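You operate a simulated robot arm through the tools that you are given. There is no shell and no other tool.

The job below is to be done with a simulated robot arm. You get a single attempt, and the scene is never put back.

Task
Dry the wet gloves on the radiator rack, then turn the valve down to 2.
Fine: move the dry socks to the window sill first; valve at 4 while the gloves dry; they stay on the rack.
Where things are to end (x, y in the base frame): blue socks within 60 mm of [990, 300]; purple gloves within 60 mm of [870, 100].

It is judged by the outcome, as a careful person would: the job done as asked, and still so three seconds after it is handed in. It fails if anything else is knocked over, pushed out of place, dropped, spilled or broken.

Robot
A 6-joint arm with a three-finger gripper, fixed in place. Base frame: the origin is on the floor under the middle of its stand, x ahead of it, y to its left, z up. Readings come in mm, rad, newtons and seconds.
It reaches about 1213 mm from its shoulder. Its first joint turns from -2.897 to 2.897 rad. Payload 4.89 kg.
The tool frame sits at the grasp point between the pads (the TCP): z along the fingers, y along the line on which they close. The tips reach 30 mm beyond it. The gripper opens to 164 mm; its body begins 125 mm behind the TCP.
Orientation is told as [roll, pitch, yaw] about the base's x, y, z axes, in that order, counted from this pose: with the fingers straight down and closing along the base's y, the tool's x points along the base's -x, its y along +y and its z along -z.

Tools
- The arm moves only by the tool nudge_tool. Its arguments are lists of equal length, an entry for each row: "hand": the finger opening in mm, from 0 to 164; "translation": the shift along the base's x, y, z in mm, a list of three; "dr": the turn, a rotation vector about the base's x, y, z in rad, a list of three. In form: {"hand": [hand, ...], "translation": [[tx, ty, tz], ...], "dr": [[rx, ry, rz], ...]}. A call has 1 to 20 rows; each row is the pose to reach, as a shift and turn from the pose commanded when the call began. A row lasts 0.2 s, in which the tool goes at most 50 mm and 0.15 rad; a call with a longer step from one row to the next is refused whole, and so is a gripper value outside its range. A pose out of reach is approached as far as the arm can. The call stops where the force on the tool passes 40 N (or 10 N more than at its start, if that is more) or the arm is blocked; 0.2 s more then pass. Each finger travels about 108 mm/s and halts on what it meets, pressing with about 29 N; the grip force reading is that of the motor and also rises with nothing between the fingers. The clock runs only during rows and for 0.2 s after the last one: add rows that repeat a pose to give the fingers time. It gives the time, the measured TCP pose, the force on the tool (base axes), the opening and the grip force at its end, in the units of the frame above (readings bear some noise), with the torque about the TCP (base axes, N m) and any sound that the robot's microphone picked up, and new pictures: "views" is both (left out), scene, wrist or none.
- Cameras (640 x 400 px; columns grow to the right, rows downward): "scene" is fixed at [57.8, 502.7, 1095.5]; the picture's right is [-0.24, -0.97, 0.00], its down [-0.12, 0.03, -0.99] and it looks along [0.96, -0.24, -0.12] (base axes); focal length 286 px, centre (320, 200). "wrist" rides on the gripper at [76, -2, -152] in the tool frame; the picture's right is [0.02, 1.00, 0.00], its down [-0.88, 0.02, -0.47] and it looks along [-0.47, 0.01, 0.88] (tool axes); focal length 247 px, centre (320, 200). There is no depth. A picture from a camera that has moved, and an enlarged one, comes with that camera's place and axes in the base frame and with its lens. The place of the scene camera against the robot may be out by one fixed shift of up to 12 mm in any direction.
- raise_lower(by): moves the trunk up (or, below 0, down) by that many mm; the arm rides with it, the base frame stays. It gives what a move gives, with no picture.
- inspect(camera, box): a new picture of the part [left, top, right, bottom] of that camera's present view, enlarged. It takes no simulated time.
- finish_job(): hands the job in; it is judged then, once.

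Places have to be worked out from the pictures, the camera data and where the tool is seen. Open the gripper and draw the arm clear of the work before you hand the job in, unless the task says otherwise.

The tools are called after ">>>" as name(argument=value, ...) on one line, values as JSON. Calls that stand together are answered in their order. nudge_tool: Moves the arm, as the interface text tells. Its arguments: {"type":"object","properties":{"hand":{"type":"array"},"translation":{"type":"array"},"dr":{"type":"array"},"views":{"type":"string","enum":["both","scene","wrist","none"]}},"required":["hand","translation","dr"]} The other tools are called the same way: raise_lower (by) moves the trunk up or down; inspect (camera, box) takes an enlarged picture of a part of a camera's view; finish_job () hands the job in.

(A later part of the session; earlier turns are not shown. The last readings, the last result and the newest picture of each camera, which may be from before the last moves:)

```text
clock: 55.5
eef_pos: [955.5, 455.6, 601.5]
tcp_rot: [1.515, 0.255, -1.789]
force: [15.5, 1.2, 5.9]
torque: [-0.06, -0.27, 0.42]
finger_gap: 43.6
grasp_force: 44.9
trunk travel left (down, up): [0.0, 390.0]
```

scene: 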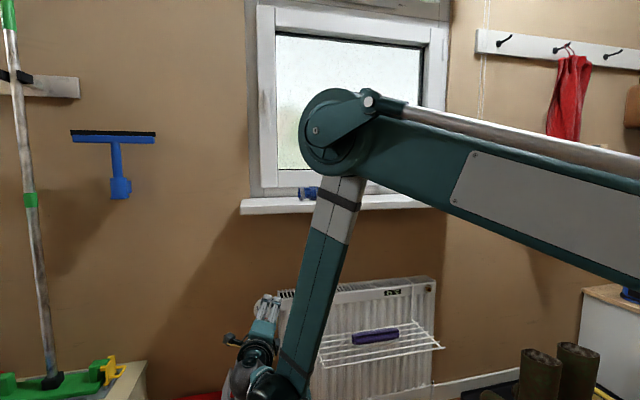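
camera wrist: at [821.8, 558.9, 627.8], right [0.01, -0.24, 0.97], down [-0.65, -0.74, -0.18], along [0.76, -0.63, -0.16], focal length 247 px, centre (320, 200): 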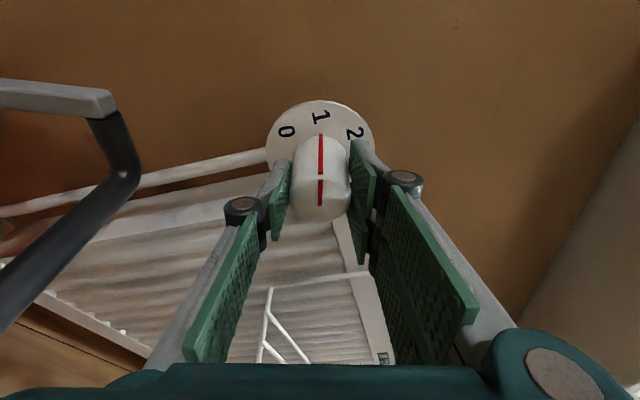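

Forces are now modest. I'll try a first 20° clockwise turn about the knob axis and see whether the pointer follows.

>>> nudge_tool(hand=[30, 30, 30, 30], translation=[[0, 0, 0], [0, 0, 0], [0, 0, 0], [0, 0, 0]], dr=[[0.0875, 0, 0], [0.175, 0, 0], [0.2625, 0, 0], [0.35, 0, 0]], views="wrist")

>>> inspect(camera="wrist", box=[200, 80, 440, 270])

```text
clock: 56.5
eef_pos: [954.0, 455.3, 601.6]
tcp_rot: [1.424, 0.597, -1.827]
force: [18.0, -10.1, 13.6]
torque: [-0.05, -0.41, -0.28]
finger_gap: 43.7
grasp_force: 45.0
trunk travel left (down, up): [0.0, 390.0]
camera wrist: at [821.7, 543.6, 662.2], right [0.0, -0.56, 0.83], down [-0.65, -0.63, -0.42], along [0.76, -0.54, -0.36], focal length 247 px, centre (320, 200)
```

wrist: 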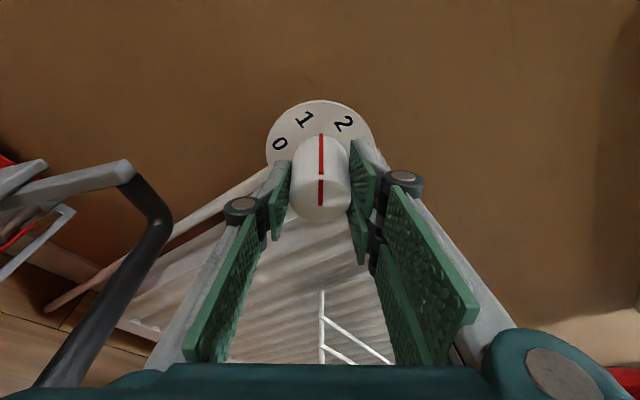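

```text
2.11 times, centred on (320, 175) of wrist
camera zoom: at [821.7, 543.6, 662.2], right [0.0, -0.56, 0.83], down [-0.65, -0.63, -0.42], along [0.76, -0.54, -0.36], focal length 520 px, centre (320, 253)
```

zoom: 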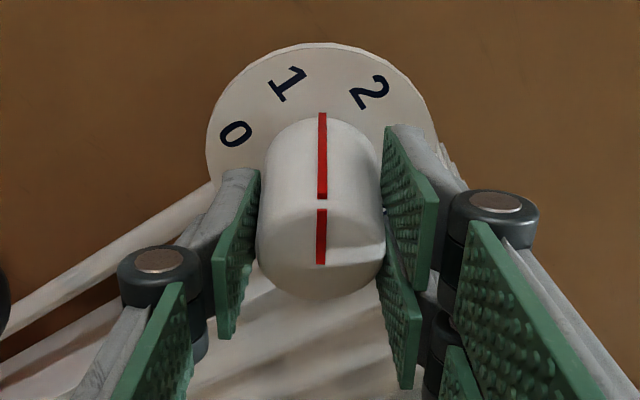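

The knob turns with the gripper, and the pointer is now at about 1.4. I'll continue to the end of this stroke with small trims along the force.

>>> nudge_tool(hand=[30, 30, 30, 30, 30, 30, 30, 30], translation=[[1, -0.5, 0.6], [1, -0.5, 0.6], [1, -0.5, 0.6], [1, -0.5, 0.6], [1, -0.5, 0.6], [1, -0.5, 0.6], [1, -0.5, 0.6], [1, -0.5, 0.6]], dr=[[0.12, 0, 0], [0.24, 0, 0], [0.36, 0, 0], [0.48, 0, 0], [0.6, 0, 0], [0.72, 0, 0], [0.84, 0, 0], [0.96, 0, 0]], views="wrist")

>>> inspect(camera="wrist", box=[200, 80, 440, 270])

```text
clock: 57.8
eef_pos: [954.7, 453.4, 603.7]
tcp_rot: [1.013, 1.189, -2.162]
force: [-5.5, -8.9, 21.5]
torque: [-0.05, -0.55, -0.2]
finger_gap: 43.6
grasp_force: 45.2
trunk travel left (down, up): [0.0, 390.0]
stopped in row 6: the force on the tool passed its limit at 42 N (the readings are from after the stop); the commanded pose is now the measured one
camera wrist: at [821.6, 489.4, 703.9], right [0.0, -0.94, 0.34], down [-0.65, -0.26, -0.72], along [0.76, -0.22, -0.61], focal length 247 px, centre (320, 200)
```

wrist: 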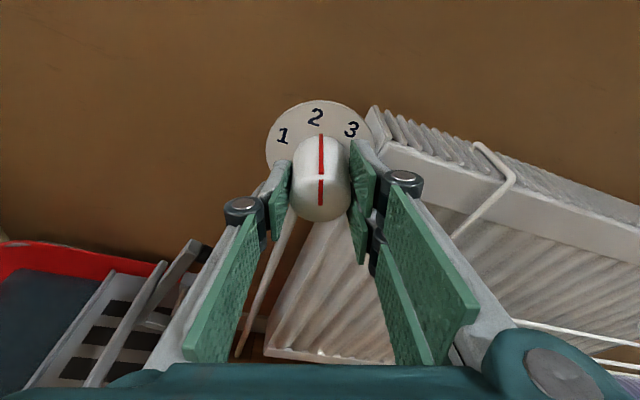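

```text
2.11 times, centred on (320, 175) of wrist
camera zoom: at [821.6, 489.4, 703.9], right [0.0, -0.94, 0.34], down [-0.65, -0.26, -0.72], along [0.76, -0.22, -0.61], focal length 520 px, centre (320, 253)
```

zoom: 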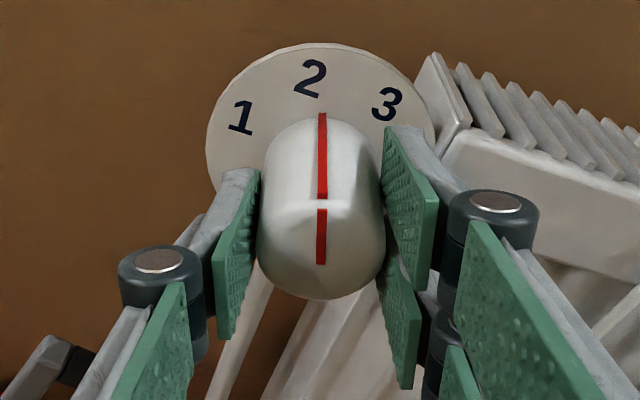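

The force limit stopped the stroke with the pointer just past 2; the knob axis sits slightly to −y of the TCP. Digits are about 50° apart, so 4 needs roughly 95° more. I'll release, recentre on the axis and roll back for a second stroke.

>>> nudge_tool(hand=[60, 80, 80], translation=[[0, 0, 0], [0, 0, 0], [0, 0, 0]], dr=[[0, 0, 0], [0, 0, 0], [0, 0, 0]], views="wrist")

>>> inspect(camera="wrist", box=[200, 80, 440, 270])

>>> inspect(camera="scene", box=[200, 260, 460, 400])

```text
clock: 58.6
eef_pos: [954.7, 455.0, 599.9]
tcp_rot: [1.009, 1.189, -2.166]
force: [1.0, 0.4, 0.6]
torque: [-0.02, 0.03, -0.02]
finger_gap: 79.9
grasp_force: 0.1
trunk travel left (down, up): [0.0, 390.0]
camera wrist: at [822.3, 489.9, 702.3], right [0.0, -0.94, 0.34], down [-0.65, -0.26, -0.72], along [0.76, -0.21, -0.61], focal length 247 px, centre (320, 200)
```

wrist: 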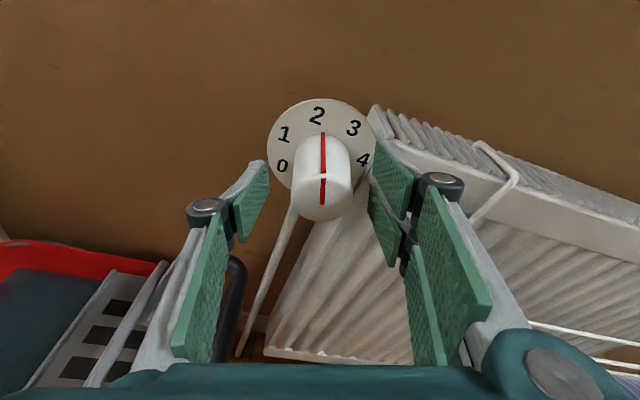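

```text
2.11 times, centred on (320, 175) of wrist
camera zoom: at [822.3, 489.9, 702.3], right [0.0, -0.94, 0.34], down [-0.65, -0.26, -0.72], along [0.76, -0.21, -0.61], focal length 520 px, centre (320, 253)
```

zoom: 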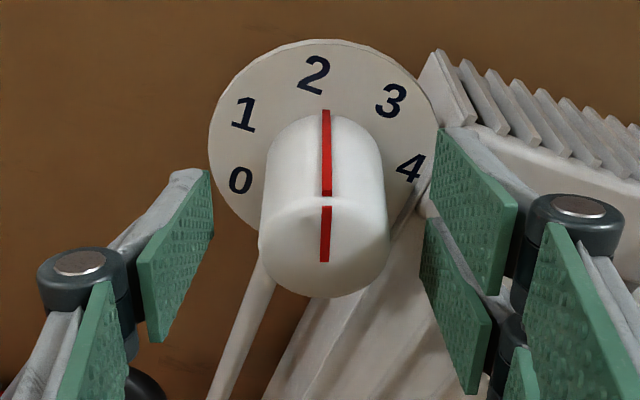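

```text
2.46 times, centred on (330, 330) of scene
camera zoom: at [57.8, 502.7, 1095.5], right [-0.24, -0.97, 0.0], down [-0.12, 0.03, -0.99], along [0.96, -0.24, -0.12], focal length 703 px, centre (295, -120)
```

zoom: 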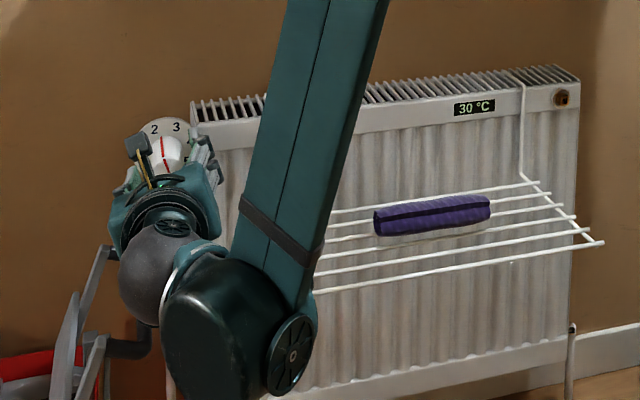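

Released cleanly. The pointer reads about 2.1 and the display is back to 30 °C. I'll recentre about 1 mm and roll back 65° with the fingers open.

>>> nudge_tool(hand=[80, 80, 80, 80, 80, 80, 80, 80, 80], translation=[[0, -1.2, 0.3], [0, -1.2, 0.3], [0, -1.2, 0.3], [0, -1.2, 0.3], [0, -1.2, 0.3], [0, -1.2, 0.3], [0, -1.2, 0.3], [0, -1.2, 0.3], [0, -1.2, 0.3]], dr=[[-0.14, 0, 0], [-0.28, 0, 0], [-0.42, 0, 0], [-0.56, 0, 0], [-0.7, 0, 0], [-0.84, 0, 0], [-0.98, 0, 0], [-1.12, 0, 0], [-1.15, 0, 0]], views="wrist")

>>> inspect(camera="wrist", box=[200, 80, 440, 270])

```text
clock: 60.6
eef_pos: [956.2, 453.3, 601.9]
tcp_rot: [1.552, 0.096, -1.782]
force: [0.6, -0.1, 0.3]
torque: [0.04, 0.02, 0.0]
finger_gap: 80.0
grasp_force: 0.1
trunk travel left (down, up): [0.0, 390.0]
camera wrist: at [822.6, 559.6, 611.1], right [0.0, -0.08, 1.0], down [-0.65, -0.76, -0.06], along [0.76, -0.64, -0.05], focal length 247 px, centre (320, 200)
```

wrist: 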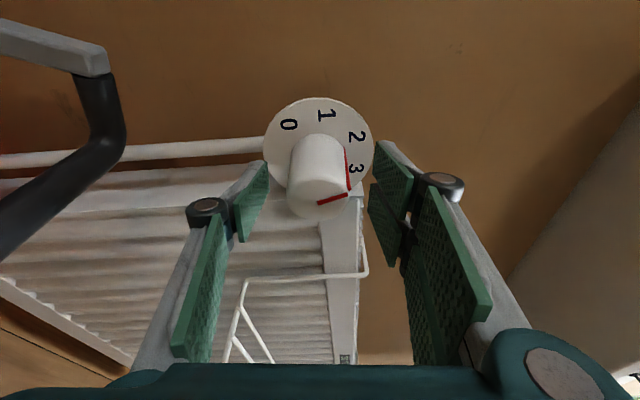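

```text
2.11 times, centred on (320, 175) of wrist
camera zoom: at [822.6, 559.6, 611.1], right [0.0, -0.08, 1.0], down [-0.65, -0.76, -0.06], along [0.76, -0.64, -0.05], focal length 520 px, centre (320, 253)
```

zoom: 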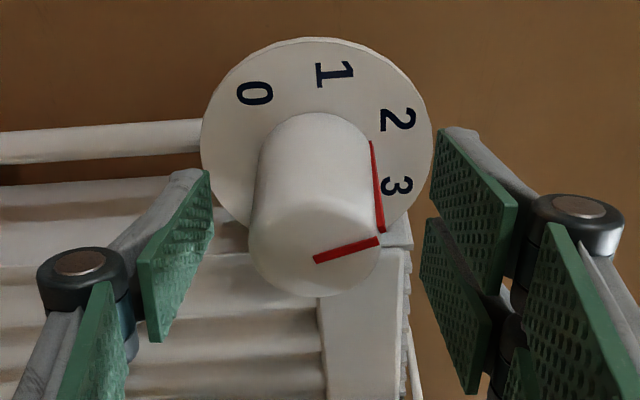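

The knob appears about 2 mm below the TCP here. I'll lower that much and close.

>>> nudge_tool(hand=[80, 70, 50, 35, 30, 30, 30], translation=[[0, 0, -2], [0, 0, -2], [0, 0, -2], [0, 0, -2], [0, 0, -2], [0, 0, -2], [0, 0, -2]], dr=[[0, 0, 0], [0, 0, 0], [0, 0, 0], [0, 0, 0], [0, 0, 0], [0, 0, 0], [0, 0, 0]], views="none")

```text
clock: 62.2
eef_pos: [954.8, 453.2, 600.0]
tcp_rot: [1.551, 0.098, -1.782]
force: [3.6, 0.1, 8.8]
torque: [0.02, -0.3, -0.02]
finger_gap: 43.6
grasp_force: 45.0
trunk travel left (down, up): [0.0, 390.0]
```

The grip is well centred with low side force. I'll turn 45° clockwise and check the forces.

>>> nudge_tool(hand=[30, 30, 30, 30, 30, 30, 30], translation=[[0.2, 0, 0.4], [0.2, 0, 0.4], [0.2, 0, 0.4], [0.2, 0, 0.4], [0.2, 0, 0.4], [0.2, 0, 0.4], [0.2, 0, 0.4]], dr=[[0.1125, 0, 0], [0.225, 0, 0], [0.3375, 0, 0], [0.45, 0, 0], [0.5625, 0, 0], [0.675, 0, 0], [0.785, 0, 0]], views="wrist")

>>> inspect(camera="wrist", box=[200, 80, 440, 270])

```text
clock: 63.8
eef_pos: [954.4, 452.8, 599.9]
tcp_rot: [1.321, 0.858, -1.897]
force: [5.3, 1.5, 16.6]
torque: [-0.02, -0.44, 0.05]
finger_gap: 44.0
grasp_force: 44.6
trunk travel left (down, up): [0.0, 390.0]
camera wrist: at [822.0, 521.9, 682.5], right [0.0, -0.76, 0.65], down [-0.65, -0.5, -0.58], along [0.76, -0.42, -0.49], focal length 247 px, centre (320, 200)
```

wrist: 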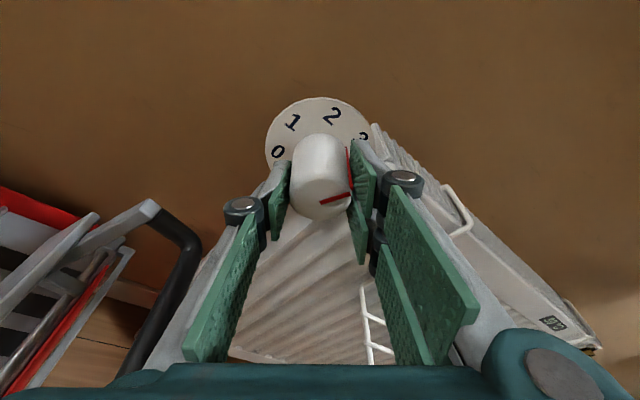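

```text
2.11 times, centred on (320, 175) of wrist
camera zoom: at [822.0, 521.9, 682.5], right [0.0, -0.76, 0.65], down [-0.65, -0.5, -0.58], along [0.76, -0.42, -0.49], focal length 520 px, centre (320, 253)
```

zoom: 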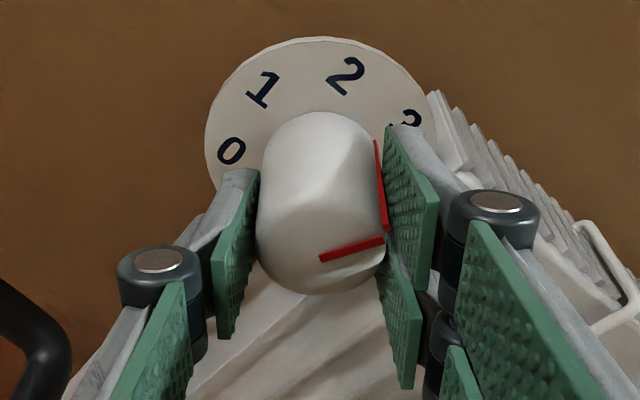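

It tracks well; the pointer is at about 3. I'll continue 50° more with a small upward trim.

>>> nudge_tool(hand=[30, 30, 30, 30, 30, 30, 30, 30], translation=[[0.2, 0, 0.8], [0.2, 0, 0.8], [0.2, 0, 0.8], [0.2, 0, 0.8], [0.2, 0, 0.8], [0.2, 0, 0.8], [0.2, 0, 0.8], [0.2, 0, 0.8]], dr=[[0.11, 0, 0], [0.22, 0, 0], [0.33, 0, 0], [0.44, 0, 0], [0.55, 0, 0], [0.66, 0, 0], [0.77, 0, 0], [0.87, 0, 0]], views="wrist")

>>> inspect(camera="wrist", box=[200, 80, 440, 270])

```text
clock: 65.6
eef_pos: [953.7, 452.2, 601.7]
tcp_rot: [-0.731, 1.292, 2.429]
force: [5.9, -7.0, 3.0]
torque: [-0.01, -0.14, -0.31]
finger_gap: 43.9
grasp_force: 45.2
trunk travel left (down, up): [0.0, 390.0]
camera wrist: at [822.1, 434.8, 706.5], right [0.0, -0.99, -0.16], down [-0.65, 0.12, -0.75], along [0.76, 0.11, -0.64], focal length 247 px, centre (320, 200)
```

wrist: 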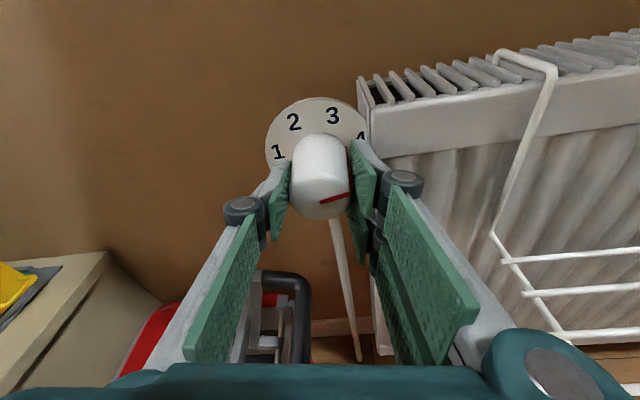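

```text
2.11 times, centred on (320, 175) of wrist
camera zoom: at [822.1, 434.8, 706.5], right [0.0, -0.99, -0.16], down [-0.65, 0.12, -0.75], along [0.76, 0.11, -0.64], focal length 520 px, centre (320, 253)
```

zoom: 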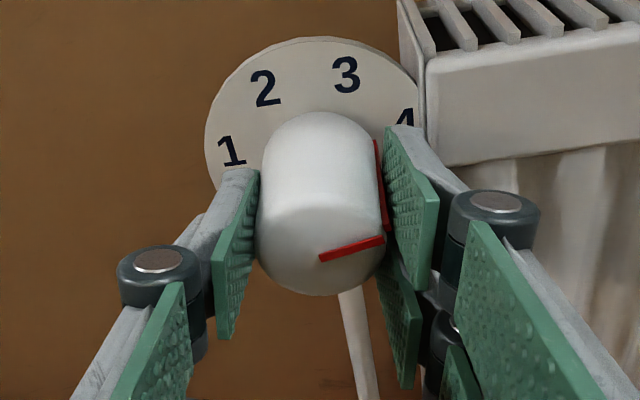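

By the angles turned, the pointer should be at 4. I'll open the fingers and look at the dial unobstructed.

>>> nudge_tool(hand=[60, 80, 100, 100], translation=[[0, 0, 0], [0, 0, 0], [0, 0, 0], [0, 0, 0]], dr=[[0, 0, 0], [0, 0, 0], [0, 0, 0], [0, 0, 0]], views="both")

>>> inspect(camera="wrist", box=[240, 80, 400, 240])

>>> inspect(camera="scene", box=[200, 260, 460, 400])

```text
clock: 66.6
eef_pos: [955.7, 452.5, 600.2]
tcp_rot: [-0.724, 1.29, 2.437]
force: [0.1, -0.2, 0.2]
torque: [0.02, -0.03, 0.0]
finger_gap: 100.1
grasp_force: 0.1
trunk travel left (down, up): [0.0, 390.0]
camera wrist: at [822.0, 435.4, 706.4], right [0.0, -0.99, -0.16], down [-0.65, 0.12, -0.75], along [0.76, 0.11, -0.64], focal length 247 px, centre (320, 200)
```

scene: 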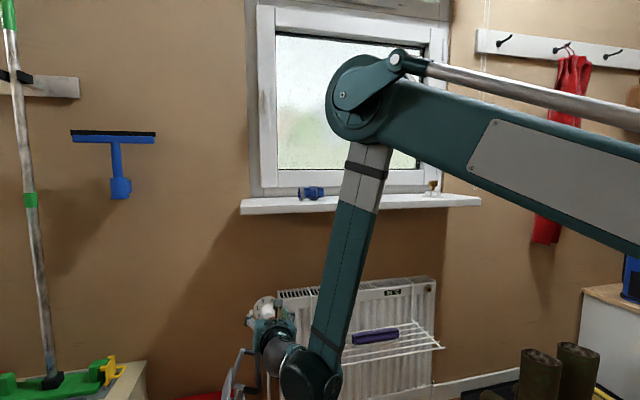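
wrist: 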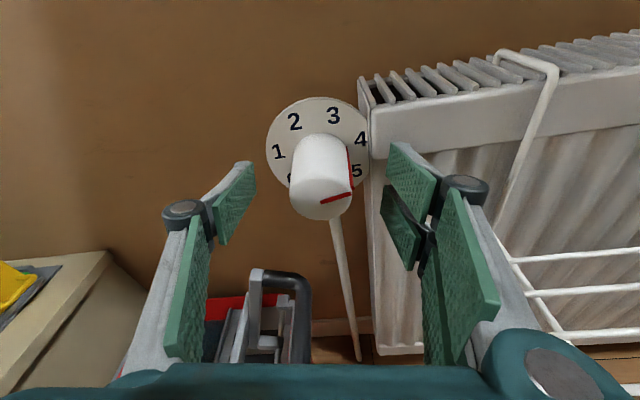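

```text
2.50 times, centred on (320, 160) of wrist
camera zoom: at [822.0, 435.4, 706.4], right [0.0, -0.99, -0.16], down [-0.65, 0.12, -0.75], along [0.76, 0.11, -0.64], focal length 617 px, centre (320, 300)
```

zoom: 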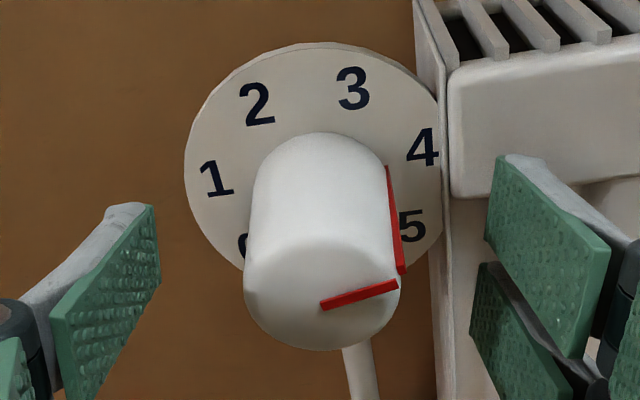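

```text
2.46 times, centred on (330, 330) of scene
camera zoom: at [57.8, 502.7, 1095.5], right [-0.24, -0.97, 0.0], down [-0.12, 0.03, -0.99], along [0.96, -0.24, -0.12], focal length 703 px, centre (295, -120)
```

zoom: 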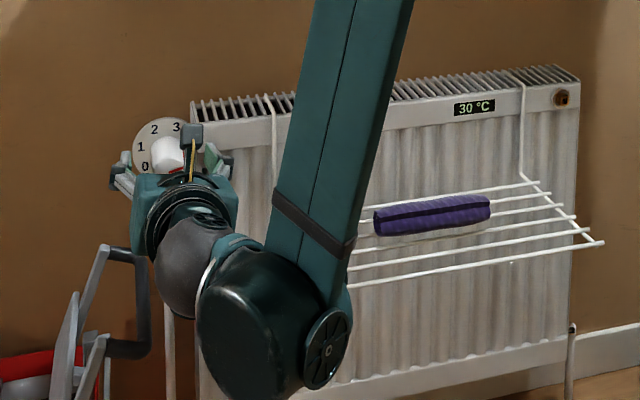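

The digits back-project onto a circle with 50° spacing around (453.7, 598.5), and the pointer estimates cluster at 4. I'll raise the gripper off the knob for a clearer look at the dial while watching the gloves and display.

>>> nudge_tool(hand=[100, 100, 100, 100], translation=[[0, 2, 25], [0, 4, 55], [0, 6, 85], [0, 6, 110]], dr=[[0, 0, 0], [0, 0, 0], [-0.08, 0, 0], [-0.16, 0, 0]], views="both")

>>> inspect(camera="wrist", box=[240, 180, 400, 340])

>>> inspect(camera="scene", box=[200, 260, 460, 400])

```text
clock: 67.6
eef_pos: [955.6, 459.9, 711.7]
tcp_rot: [-0.105, 1.358, 3.039]
force: [-0.3, 1.4, -1.5]
torque: [-0.04, -0.1, -0.03]
finger_gap: 99.9
grasp_force: 0.1
trunk travel left (down, up): [0.0, 390.0]
camera wrist: at [822.7, 458.9, 818.4], right [0.0, -1.0, 0.0], down [-0.65, 0.0, -0.76], along [0.76, 0.0, -0.65], focal length 247 px, centre (320, 200)
```

scene: 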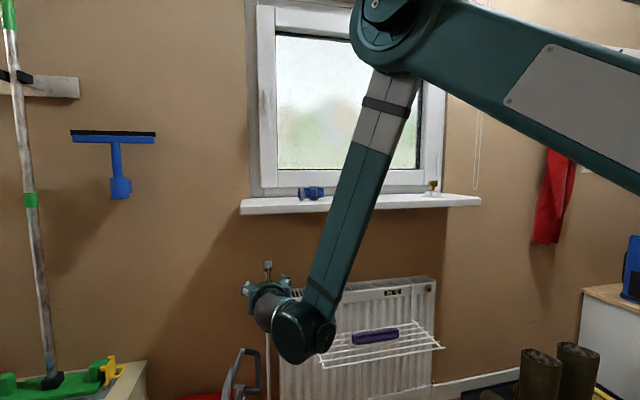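
wrist: 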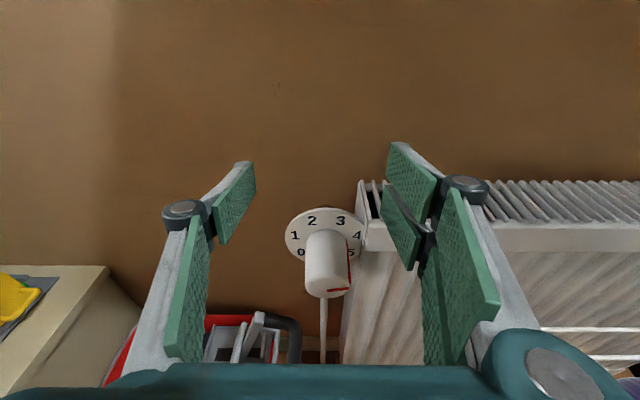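

```text
2.50 times, centred on (320, 260) of wrist
camera zoom: at [822.7, 458.9, 818.4], right [0.0, -1.0, 0.0], down [-0.65, 0.0, -0.76], along [0.76, 0.0, -0.65], focal length 617 px, centre (320, 50)
```

zoom: 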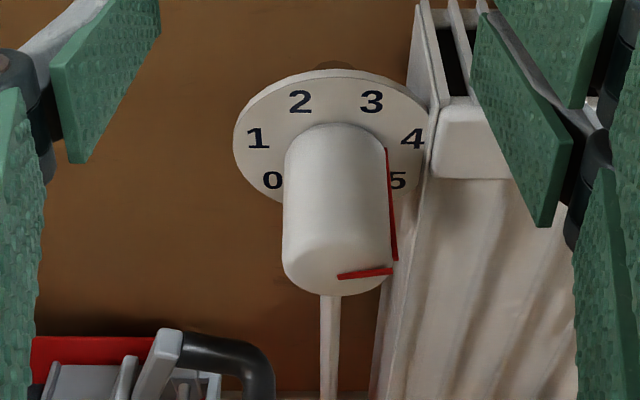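

```text
2.46 times, centred on (330, 330) of scene
camera zoom: at [57.8, 502.7, 1095.5], right [-0.24, -0.97, 0.0], down [-0.12, 0.03, -0.99], along [0.96, -0.24, -0.12], focal length 703 px, centre (295, -120)
```

zoom: 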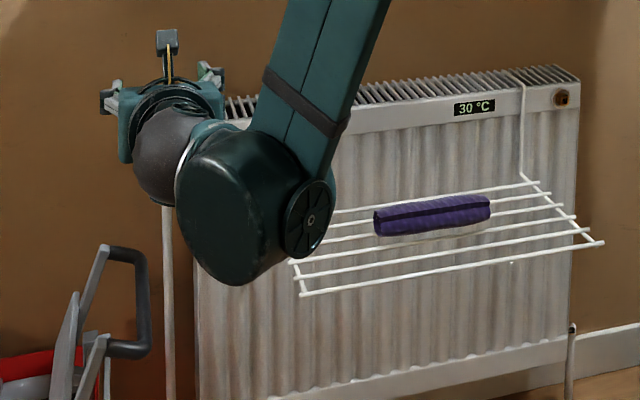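

Both estimates bracket the pointer at 15°, i.e. at 4. I'll hold still and watch the display and the gloves as the radiator warms.

>>> nudge_tool(hand=[100, 100, 100, 100, 100, 100, 100, 100, 100, 100, 100, 100, 100, 100, 100, 100, 100, 100, 100, 100], translation=[[0, 0, 0], [0, 0, 0], [0, 0, 0], [0, 0, 0], [0, 0, 0], [0, 0, 0], [0, 0, 0], [0, 0, 0], [0, 0, 0], [0, 0, 0], [0, 0, 0], [0, 0, 0], [0, 0, 0], [0, 0, 0], [0, 0, 0], [0, 0, 0], [0, 0, 0], [0, 0, 0], [0, 0, 0], [0, 0, 0]], dr=[[0, 0, 0], [0, 0, 0], [0, 0, 0], [0, 0, 0], [0, 0, 0], [0, 0, 0], [0, 0, 0], [0, 0, 0], [0, 0, 0], [0, 0, 0], [0, 0, 0], [0, 0, 0], [0, 0, 0], [0, 0, 0], [0, 0, 0], [0, 0, 0], [0, 0, 0], [0, 0, 0], [0, 0, 0], [0, 0, 0]], views="scene")

>>> inspect(camera="scene", box=[330, 270, 450, 350])

```text
clock: 71.8
eef_pos: [954.6, 458.3, 711.2]
tcp_rot: [-0.111, 1.358, 3.034]
force: [0.0, -0.3, -0.3]
torque: [0.0, 0.01, -0.01]
finger_gap: 100.3
grasp_force: 0.0
trunk travel left (down, up): [0.0, 390.0]
```

scene: 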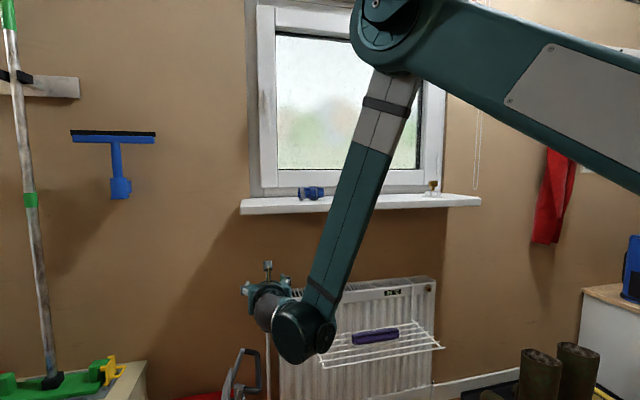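

```text
5.00 times, centred on (390, 310) of scene
camera zoom: at [57.8, 502.7, 1095.5], right [-0.24, -0.97, 0.0], down [-0.12, 0.03, -0.99], along [0.96, -0.24, -0.12], focal length 1428 px, centre (-30, -350)
```

zoom: 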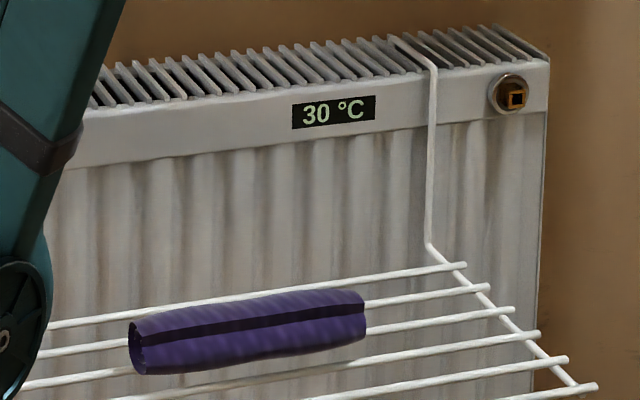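

The display still reads 30 °C. I'll keep waiting and compare.

>>> nudge_tool(hand=[100, 100, 100, 100, 100, 100, 100, 100, 100, 100, 100, 100, 100, 100, 100, 100, 100, 100, 100, 100], translation=[[0, 0, 0], [0, 0, 0], [0, 0, 0], [0, 0, 0], [0, 0, 0], [0, 0, 0], [0, 0, 0], [0, 0, 0], [0, 0, 0], [0, 0, 0], [0, 0, 0], [0, 0, 0], [0, 0, 0], [0, 0, 0], [0, 0, 0], [0, 0, 0], [0, 0, 0], [0, 0, 0], [0, 0, 0], [0, 0, 0]], dr=[[0, 0, 0], [0, 0, 0], [0, 0, 0], [0, 0, 0], [0, 0, 0], [0, 0, 0], [0, 0, 0], [0, 0, 0], [0, 0, 0], [0, 0, 0], [0, 0, 0], [0, 0, 0], [0, 0, 0], [0, 0, 0], [0, 0, 0], [0, 0, 0], [0, 0, 0], [0, 0, 0], [0, 0, 0], [0, 0, 0]], views="none")

>>> inspect(camera="scene", box=[330, 270, 450, 350])

>>> nudge_tool(hand=[100, 100, 100, 100, 100, 100, 100, 100, 100, 100, 100, 100, 100, 100, 100, 100, 100, 100, 100, 100], translation=[[0, 0, 0], [0, 0, 0], [0, 0, 0], [0, 0, 0], [0, 0, 0], [0, 0, 0], [0, 0, 0], [0, 0, 0], [0, 0, 0], [0, 0, 0], [0, 0, 0], [0, 0, 0], [0, 0, 0], [0, 0, 0], [0, 0, 0], [0, 0, 0], [0, 0, 0], [0, 0, 0], [0, 0, 0], [0, 0, 0]], dr=[[0, 0, 0], [0, 0, 0], [0, 0, 0], [0, 0, 0], [0, 0, 0], [0, 0, 0], [0, 0, 0], [0, 0, 0], [0, 0, 0], [0, 0, 0], [0, 0, 0], [0, 0, 0], [0, 0, 0], [0, 0, 0], [0, 0, 0], [0, 0, 0], [0, 0, 0], [0, 0, 0], [0, 0, 0], [0, 0, 0]], views="none")

>>> inspect(camera="scene", box=[330, 270, 450, 350])

```text
clock: 76.0
eef_pos: [954.2, 458.5, 711.9]
tcp_rot: [-0.111, 1.358, 3.032]
force: [-0.3, -0.3, -0.2]
torque: [0.01, -0.01, 0.0]
finger_gap: 99.8
grasp_force: 0.1
trunk travel left (down, up): [0.0, 390.0]
```

```text
5.00 times, centred on (390, 310) of scene
camera zoom: at [57.8, 502.7, 1095.5], right [-0.24, -0.97, 0.0], down [-0.12, 0.03, -0.99], along [0.96, -0.24, -0.12], focal length 1428 px, centre (-30, -350)
```

zoom: 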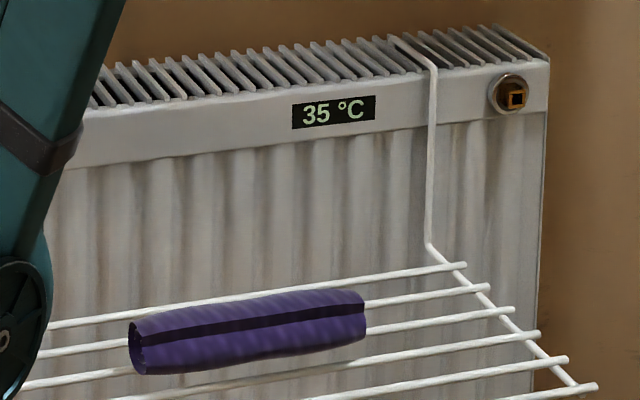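

```text
clock: 80.2
eef_pos: [954.1, 459.0, 710.9]
tcp_rot: [-0.112, 1.356, 3.033]
force: [-0.8, -0.7, 0.1]
torque: [0.04, -0.01, 0.03]
finger_gap: 100.3
grasp_force: 0.1
trunk travel left (down, up): [0.0, 390.0]
```

```text
5.00 times, centred on (390, 310) of scene
camera zoom: at [57.8, 502.7, 1095.5], right [-0.24, -0.97, 0.0], down [-0.12, 0.03, -0.99], along [0.96, -0.24, -0.12], focal length 1428 px, centre (-30, -350)
```

zoom: 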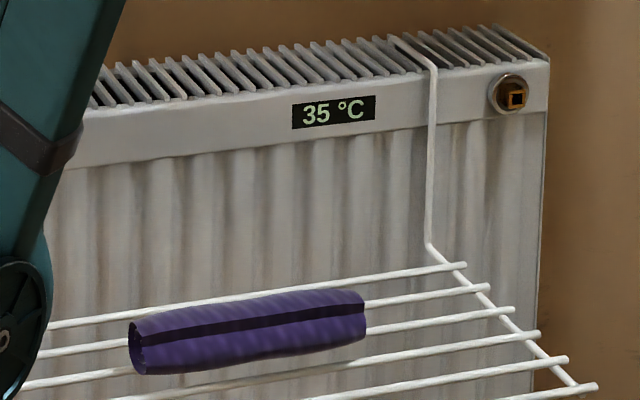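

The radiator is warming (35 °C), so the valve setting is working. I'll keep waiting and check the gloves' appearance periodically.

>>> nudge_tool(hand=[100, 100, 100, 100, 100, 100, 100, 100, 100, 100, 100, 100, 100, 100, 100, 100, 100, 100, 100, 100], translation=[[0, 0, 0], [0, 0, 0], [0, 0, 0], [0, 0, 0], [0, 0, 0], [0, 0, 0], [0, 0, 0], [0, 0, 0], [0, 0, 0], [0, 0, 0], [0, 0, 0], [0, 0, 0], [0, 0, 0], [0, 0, 0], [0, 0, 0], [0, 0, 0], [0, 0, 0], [0, 0, 0], [0, 0, 0], [0, 0, 0]], dr=[[0, 0, 0], [0, 0, 0], [0, 0, 0], [0, 0, 0], [0, 0, 0], [0, 0, 0], [0, 0, 0], [0, 0, 0], [0, 0, 0], [0, 0, 0], [0, 0, 0], [0, 0, 0], [0, 0, 0], [0, 0, 0], [0, 0, 0], [0, 0, 0], [0, 0, 0], [0, 0, 0], [0, 0, 0], [0, 0, 0]], views="none")

>>> nudge_tool(hand=[100, 100, 100, 100, 100, 100, 100, 100, 100, 100, 100, 100, 100, 100, 100, 100, 100, 100, 100, 100], translation=[[0, 0, 0], [0, 0, 0], [0, 0, 0], [0, 0, 0], [0, 0, 0], [0, 0, 0], [0, 0, 0], [0, 0, 0], [0, 0, 0], [0, 0, 0], [0, 0, 0], [0, 0, 0], [0, 0, 0], [0, 0, 0], [0, 0, 0], [0, 0, 0], [0, 0, 0], [0, 0, 0], [0, 0, 0], [0, 0, 0]], dr=[[0, 0, 0], [0, 0, 0], [0, 0, 0], [0, 0, 0], [0, 0, 0], [0, 0, 0], [0, 0, 0], [0, 0, 0], [0, 0, 0], [0, 0, 0], [0, 0, 0], [0, 0, 0], [0, 0, 0], [0, 0, 0], [0, 0, 0], [0, 0, 0], [0, 0, 0], [0, 0, 0], [0, 0, 0], [0, 0, 0]], views="none")

>>> inspect(camera="scene", box=[330, 270, 450, 350])

>>> nudge_tool(hand=[100, 100, 100, 100, 100, 100, 100, 100, 100, 100, 100, 100, 100, 100, 100, 100, 100, 100, 100, 100], translation=[[0, 0, 0], [0, 0, 0], [0, 0, 0], [0, 0, 0], [0, 0, 0], [0, 0, 0], [0, 0, 0], [0, 0, 0], [0, 0, 0], [0, 0, 0], [0, 0, 0], [0, 0, 0], [0, 0, 0], [0, 0, 0], [0, 0, 0], [0, 0, 0], [0, 0, 0], [0, 0, 0], [0, 0, 0], [0, 0, 0]], dr=[[0, 0, 0], [0, 0, 0], [0, 0, 0], [0, 0, 0], [0, 0, 0], [0, 0, 0], [0, 0, 0], [0, 0, 0], [0, 0, 0], [0, 0, 0], [0, 0, 0], [0, 0, 0], [0, 0, 0], [0, 0, 0], [0, 0, 0], [0, 0, 0], [0, 0, 0], [0, 0, 0], [0, 0, 0], [0, 0, 0]], views="none")

>>> inspect(camera="scene", box=[330, 270, 450, 350])

```text
clock: 84.4
eef_pos: [954.0, 458.3, 711.3]
tcp_rot: [-0.111, 1.358, 3.033]
force: [0.3, 0.0, 0.3]
torque: [0.0, 0.0, 0.01]
finger_gap: 100.0
grasp_force: 0.1
trunk travel left (down, up): [0.0, 390.0]
```

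```text
clock: 88.6
eef_pos: [954.3, 458.4, 711.4]
tcp_rot: [-0.112, 1.358, 3.033]
force: [-0.1, 0.3, -0.6]
torque: [0.0, -0.02, 0.01]
finger_gap: 99.9
grasp_force: 0.1
trunk travel left (down, up): [0.0, 390.0]
```

```text
5.00 times, centred on (390, 310) of scene
camera zoom: at [57.8, 502.7, 1095.5], right [-0.24, -0.97, 0.0], down [-0.12, 0.03, -0.99], along [0.96, -0.24, -0.12], focal length 1428 px, centre (-30, -350)
```

zoom: 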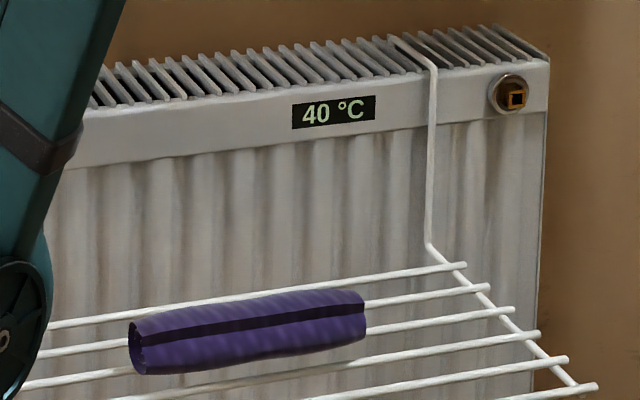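

```text
clock: 92.8
eef_pos: [955.8, 459.4, 712.4]
tcp_rot: [-0.111, 1.358, 3.034]
force: [-0.1, 0.5, -0.1]
torque: [0.03, 0.0, -0.02]
finger_gap: 100.1
grasp_force: 0.1
trunk travel left (down, up): [0.0, 390.0]
```

```text
5.00 times, centred on (390, 310) of scene
camera zoom: at [57.8, 502.7, 1095.5], right [-0.24, -0.97, 0.0], down [-0.12, 0.03, -0.99], along [0.96, -0.24, -0.12], focal length 1428 px, centre (-30, -350)
```

zoom: 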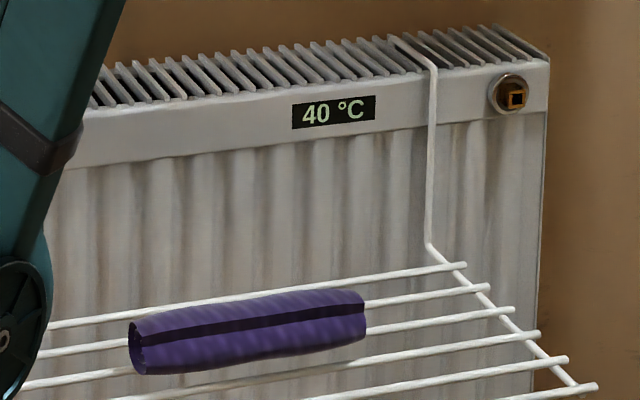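

40 °C and rising, with the gloves looking about the same. I'll keep holding and compare close-ups.

>>> nudge_tool(hand=[100, 100, 100, 100, 100, 100, 100, 100, 100, 100, 100, 100, 100, 100, 100, 100, 100, 100, 100, 100], translation=[[0, 0, 0], [0, 0, 0], [0, 0, 0], [0, 0, 0], [0, 0, 0], [0, 0, 0], [0, 0, 0], [0, 0, 0], [0, 0, 0], [0, 0, 0], [0, 0, 0], [0, 0, 0], [0, 0, 0], [0, 0, 0], [0, 0, 0], [0, 0, 0], [0, 0, 0], [0, 0, 0], [0, 0, 0], [0, 0, 0]], dr=[[0, 0, 0], [0, 0, 0], [0, 0, 0], [0, 0, 0], [0, 0, 0], [0, 0, 0], [0, 0, 0], [0, 0, 0], [0, 0, 0], [0, 0, 0], [0, 0, 0], [0, 0, 0], [0, 0, 0], [0, 0, 0], [0, 0, 0], [0, 0, 0], [0, 0, 0], [0, 0, 0], [0, 0, 0], [0, 0, 0]], views="none")

>>> nudge_tool(hand=[100, 100, 100, 100, 100, 100, 100, 100, 100, 100, 100, 100, 100, 100, 100, 100, 100, 100, 100, 100], translation=[[0, 0, 0], [0, 0, 0], [0, 0, 0], [0, 0, 0], [0, 0, 0], [0, 0, 0], [0, 0, 0], [0, 0, 0], [0, 0, 0], [0, 0, 0], [0, 0, 0], [0, 0, 0], [0, 0, 0], [0, 0, 0], [0, 0, 0], [0, 0, 0], [0, 0, 0], [0, 0, 0], [0, 0, 0], [0, 0, 0]], dr=[[0, 0, 0], [0, 0, 0], [0, 0, 0], [0, 0, 0], [0, 0, 0], [0, 0, 0], [0, 0, 0], [0, 0, 0], [0, 0, 0], [0, 0, 0], [0, 0, 0], [0, 0, 0], [0, 0, 0], [0, 0, 0], [0, 0, 0], [0, 0, 0], [0, 0, 0], [0, 0, 0], [0, 0, 0], [0, 0, 0]], views="none")

>>> nudge_tool(hand=[100, 100, 100, 100, 100, 100, 100, 100, 100, 100, 100, 100, 100, 100, 100, 100, 100, 100, 100, 100], translation=[[0, 0, 0], [0, 0, 0], [0, 0, 0], [0, 0, 0], [0, 0, 0], [0, 0, 0], [0, 0, 0], [0, 0, 0], [0, 0, 0], [0, 0, 0], [0, 0, 0], [0, 0, 0], [0, 0, 0], [0, 0, 0], [0, 0, 0], [0, 0, 0], [0, 0, 0], [0, 0, 0], [0, 0, 0], [0, 0, 0]], dr=[[0, 0, 0], [0, 0, 0], [0, 0, 0], [0, 0, 0], [0, 0, 0], [0, 0, 0], [0, 0, 0], [0, 0, 0], [0, 0, 0], [0, 0, 0], [0, 0, 0], [0, 0, 0], [0, 0, 0], [0, 0, 0], [0, 0, 0], [0, 0, 0], [0, 0, 0], [0, 0, 0], [0, 0, 0], [0, 0, 0]], views="none")

>>> inspect(camera="scene", box=[330, 270, 450, 350])

>>> inspect(camera="scene", box=[345, 320, 410, 350])

```text
clock: 97.0
eef_pos: [954.6, 459.9, 711.9]
tcp_rot: [-0.112, 1.358, 3.034]
force: [-0.3, -0.5, -0.6]
torque: [0.02, 0.0, -0.01]
finger_gap: 100.1
grasp_force: 0.2
trunk travel left (down, up): [0.0, 390.0]
```

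```text
clock: 101.2
eef_pos: [954.8, 459.2, 712.1]
tcp_rot: [-0.112, 1.358, 3.033]
force: [0.9, 0.5, 0.6]
torque: [0.01, 0.01, -0.02]
finger_gap: 100.0
grasp_force: 0.1
trunk travel left (down, up): [0.0, 390.0]
```

```text
clock: 105.4
eef_pos: [953.7, 459.2, 712.2]
tcp_rot: [-0.111, 1.358, 3.032]
force: [0.1, 0.1, -0.7]
torque: [0.0, -0.01, -0.02]
finger_gap: 100.2
grasp_force: 0.0
trunk travel left (down, up): [0.0, 390.0]
```

```text
5.00 times, centred on (390, 310) of scene
camera zoom: at [57.8, 502.7, 1095.5], right [-0.24, -0.97, 0.0], down [-0.12, 0.03, -0.99], along [0.96, -0.24, -0.12], focal length 1428 px, centre (-30, -350)
```

zoom: 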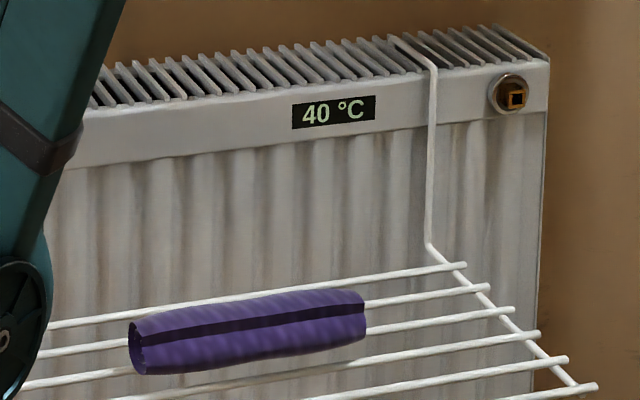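

```text
9.85 times, centred on (378, 335) of scene
camera zoom: at [57.8, 502.7, 1095.5], right [-0.24, -0.97, 0.0], down [-0.12, 0.03, -0.99], along [0.96, -0.24, -0.12], focal length 2812 px, centre (-246, -1129)
```

zoom: 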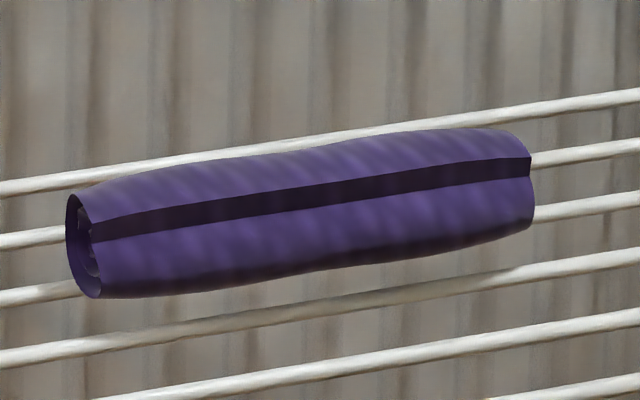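

The gloves are visibly lightening, which suggests drying is progressing. I'll keep waiting until the colour stops changing.

>>> nudge_tool(hand=[100, 100, 100, 100, 100, 100, 100, 100, 100, 100, 100, 100, 100, 100, 100, 100, 100, 100, 100, 100], translation=[[0, 0, 0], [0, 0, 0], [0, 0, 0], [0, 0, 0], [0, 0, 0], [0, 0, 0], [0, 0, 0], [0, 0, 0], [0, 0, 0], [0, 0, 0], [0, 0, 0], [0, 0, 0], [0, 0, 0], [0, 0, 0], [0, 0, 0], [0, 0, 0], [0, 0, 0], [0, 0, 0], [0, 0, 0], [0, 0, 0]], dr=[[0, 0, 0], [0, 0, 0], [0, 0, 0], [0, 0, 0], [0, 0, 0], [0, 0, 0], [0, 0, 0], [0, 0, 0], [0, 0, 0], [0, 0, 0], [0, 0, 0], [0, 0, 0], [0, 0, 0], [0, 0, 0], [0, 0, 0], [0, 0, 0], [0, 0, 0], [0, 0, 0], [0, 0, 0], [0, 0, 0]], views="none")

>>> nudge_tool(hand=[100, 100, 100, 100, 100, 100, 100, 100, 100, 100, 100, 100, 100, 100, 100, 100, 100, 100, 100, 100], translation=[[0, 0, 0], [0, 0, 0], [0, 0, 0], [0, 0, 0], [0, 0, 0], [0, 0, 0], [0, 0, 0], [0, 0, 0], [0, 0, 0], [0, 0, 0], [0, 0, 0], [0, 0, 0], [0, 0, 0], [0, 0, 0], [0, 0, 0], [0, 0, 0], [0, 0, 0], [0, 0, 0], [0, 0, 0], [0, 0, 0]], dr=[[0, 0, 0], [0, 0, 0], [0, 0, 0], [0, 0, 0], [0, 0, 0], [0, 0, 0], [0, 0, 0], [0, 0, 0], [0, 0, 0], [0, 0, 0], [0, 0, 0], [0, 0, 0], [0, 0, 0], [0, 0, 0], [0, 0, 0], [0, 0, 0], [0, 0, 0], [0, 0, 0], [0, 0, 0], [0, 0, 0]], views="none")

>>> nudge_tool(hand=[100, 100, 100, 100, 100, 100, 100, 100, 100, 100, 100, 100, 100, 100, 100, 100, 100, 100, 100, 100], translation=[[0, 0, 0], [0, 0, 0], [0, 0, 0], [0, 0, 0], [0, 0, 0], [0, 0, 0], [0, 0, 0], [0, 0, 0], [0, 0, 0], [0, 0, 0], [0, 0, 0], [0, 0, 0], [0, 0, 0], [0, 0, 0], [0, 0, 0], [0, 0, 0], [0, 0, 0], [0, 0, 0], [0, 0, 0], [0, 0, 0]], dr=[[0, 0, 0], [0, 0, 0], [0, 0, 0], [0, 0, 0], [0, 0, 0], [0, 0, 0], [0, 0, 0], [0, 0, 0], [0, 0, 0], [0, 0, 0], [0, 0, 0], [0, 0, 0], [0, 0, 0], [0, 0, 0], [0, 0, 0], [0, 0, 0], [0, 0, 0], [0, 0, 0], [0, 0, 0], [0, 0, 0]], views="none")

>>> inspect(camera="scene", box=[345, 320, 410, 350])

>>> nudge_tool(hand=[100, 100, 100, 100, 100, 100, 100, 100, 100, 100, 100, 100, 100, 100, 100, 100, 100, 100, 100, 100], translation=[[0, 0, 0], [0, 0, 0], [0, 0, 0], [0, 0, 0], [0, 0, 0], [0, 0, 0], [0, 0, 0], [0, 0, 0], [0, 0, 0], [0, 0, 0], [0, 0, 0], [0, 0, 0], [0, 0, 0], [0, 0, 0], [0, 0, 0], [0, 0, 0], [0, 0, 0], [0, 0, 0], [0, 0, 0], [0, 0, 0]], dr=[[0, 0, 0], [0, 0, 0], [0, 0, 0], [0, 0, 0], [0, 0, 0], [0, 0, 0], [0, 0, 0], [0, 0, 0], [0, 0, 0], [0, 0, 0], [0, 0, 0], [0, 0, 0], [0, 0, 0], [0, 0, 0], [0, 0, 0], [0, 0, 0], [0, 0, 0], [0, 0, 0], [0, 0, 0], [0, 0, 0]], views="none")

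>>> nudge_tool(hand=[100, 100, 100, 100, 100, 100, 100, 100, 100, 100, 100, 100, 100, 100, 100, 100, 100, 100, 100, 100], translation=[[0, 0, 0], [0, 0, 0], [0, 0, 0], [0, 0, 0], [0, 0, 0], [0, 0, 0], [0, 0, 0], [0, 0, 0], [0, 0, 0], [0, 0, 0], [0, 0, 0], [0, 0, 0], [0, 0, 0], [0, 0, 0], [0, 0, 0], [0, 0, 0], [0, 0, 0], [0, 0, 0], [0, 0, 0], [0, 0, 0]], dr=[[0, 0, 0], [0, 0, 0], [0, 0, 0], [0, 0, 0], [0, 0, 0], [0, 0, 0], [0, 0, 0], [0, 0, 0], [0, 0, 0], [0, 0, 0], [0, 0, 0], [0, 0, 0], [0, 0, 0], [0, 0, 0], [0, 0, 0], [0, 0, 0], [0, 0, 0], [0, 0, 0], [0, 0, 0], [0, 0, 0]], views="none")

>>> inspect(camera="scene", box=[345, 320, 410, 350])

>>> inspect(camera="scene", box=[330, 270, 450, 350])

```text
clock: 109.6
eef_pos: [954.0, 459.4, 710.6]
tcp_rot: [-0.112, 1.357, 3.033]
force: [0.3, -0.8, -0.6]
torque: [0.01, -0.05, 0.01]
finger_gap: 99.9
grasp_force: 0.0
trunk travel left (down, up): [0.0, 390.0]
```

```text
clock: 113.8
eef_pos: [953.9, 458.2, 712.1]
tcp_rot: [-0.113, 1.359, 3.034]
force: [0.1, 0.2, 0.3]
torque: [0.01, 0.01, -0.02]
finger_gap: 100.0
grasp_force: 0.1
trunk travel left (down, up): [0.0, 390.0]
```

```text
clock: 118.0
eef_pos: [954.4, 458.2, 711.7]
tcp_rot: [-0.112, 1.358, 3.033]
force: [0.2, 1.0, -0.2]
torque: [0.01, 0.0, -0.01]
finger_gap: 100.0
grasp_force: 0.1
trunk travel left (down, up): [0.0, 390.0]
```

```text
9.85 times, centred on (378, 335) of scene
camera zoom: at [57.8, 502.7, 1095.5], right [-0.24, -0.97, 0.0], down [-0.12, 0.03, -0.99], along [0.96, -0.24, -0.12], focal length 2812 px, centre (-246, -1129)
```

zoom: 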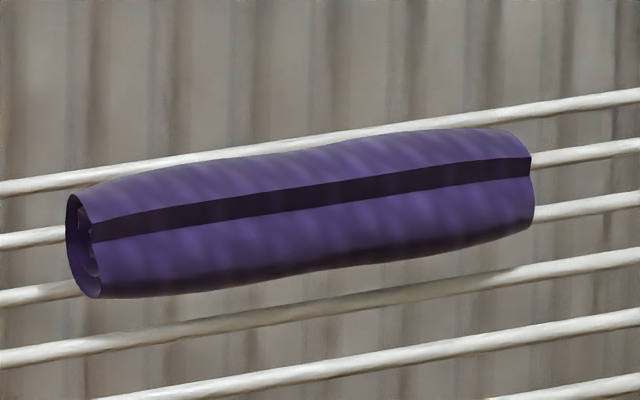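

```text
clock: 122.2
eef_pos: [954.6, 459.3, 712.5]
tcp_rot: [-0.111, 1.357, 3.033]
force: [-0.3, -0.8, 0.0]
torque: [-0.01, 0.02, 0.01]
finger_gap: 100.2
grasp_force: 0.1
trunk travel left (down, up): [0.0, 390.0]
```

```text
clock: 126.4
eef_pos: [955.3, 459.0, 712.4]
tcp_rot: [-0.112, 1.358, 3.036]
force: [0.3, -0.2, 1.0]
torque: [0.01, -0.04, 0.0]
finger_gap: 100.1
grasp_force: 0.0
trunk travel left (down, up): [0.0, 390.0]
```

```text
9.85 times, centred on (378, 335) of scene
camera zoom: at [57.8, 502.7, 1095.5], right [-0.24, -0.97, 0.0], down [-0.12, 0.03, -0.99], along [0.96, -0.24, -0.12], focal length 2812 px, centre (-246, -1129)
```

zoom: 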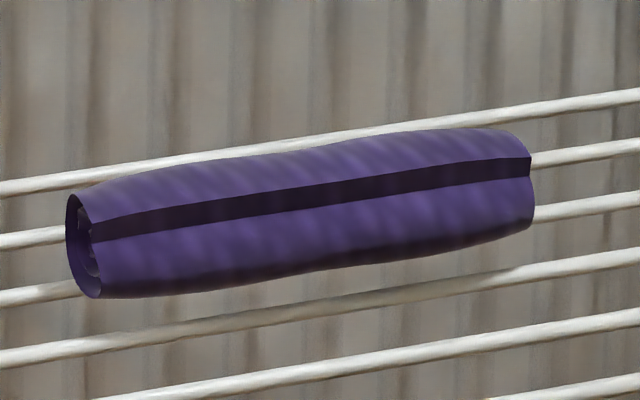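

```text
5.00 times, centred on (390, 310) of scene
camera zoom: at [57.8, 502.7, 1095.5], right [-0.24, -0.97, 0.0], down [-0.12, 0.03, -0.99], along [0.96, -0.24, -0.12], focal length 1428 px, centre (-30, -350)
```

zoom: 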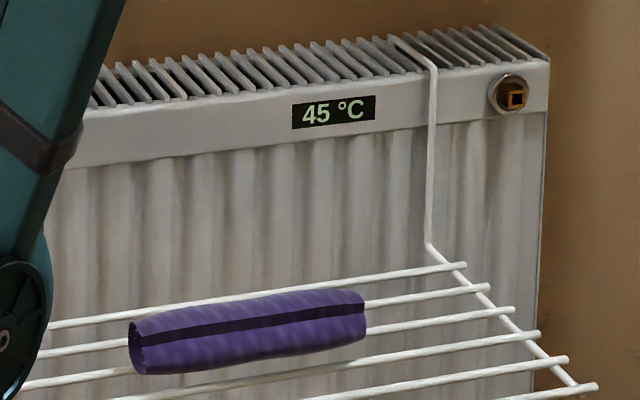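

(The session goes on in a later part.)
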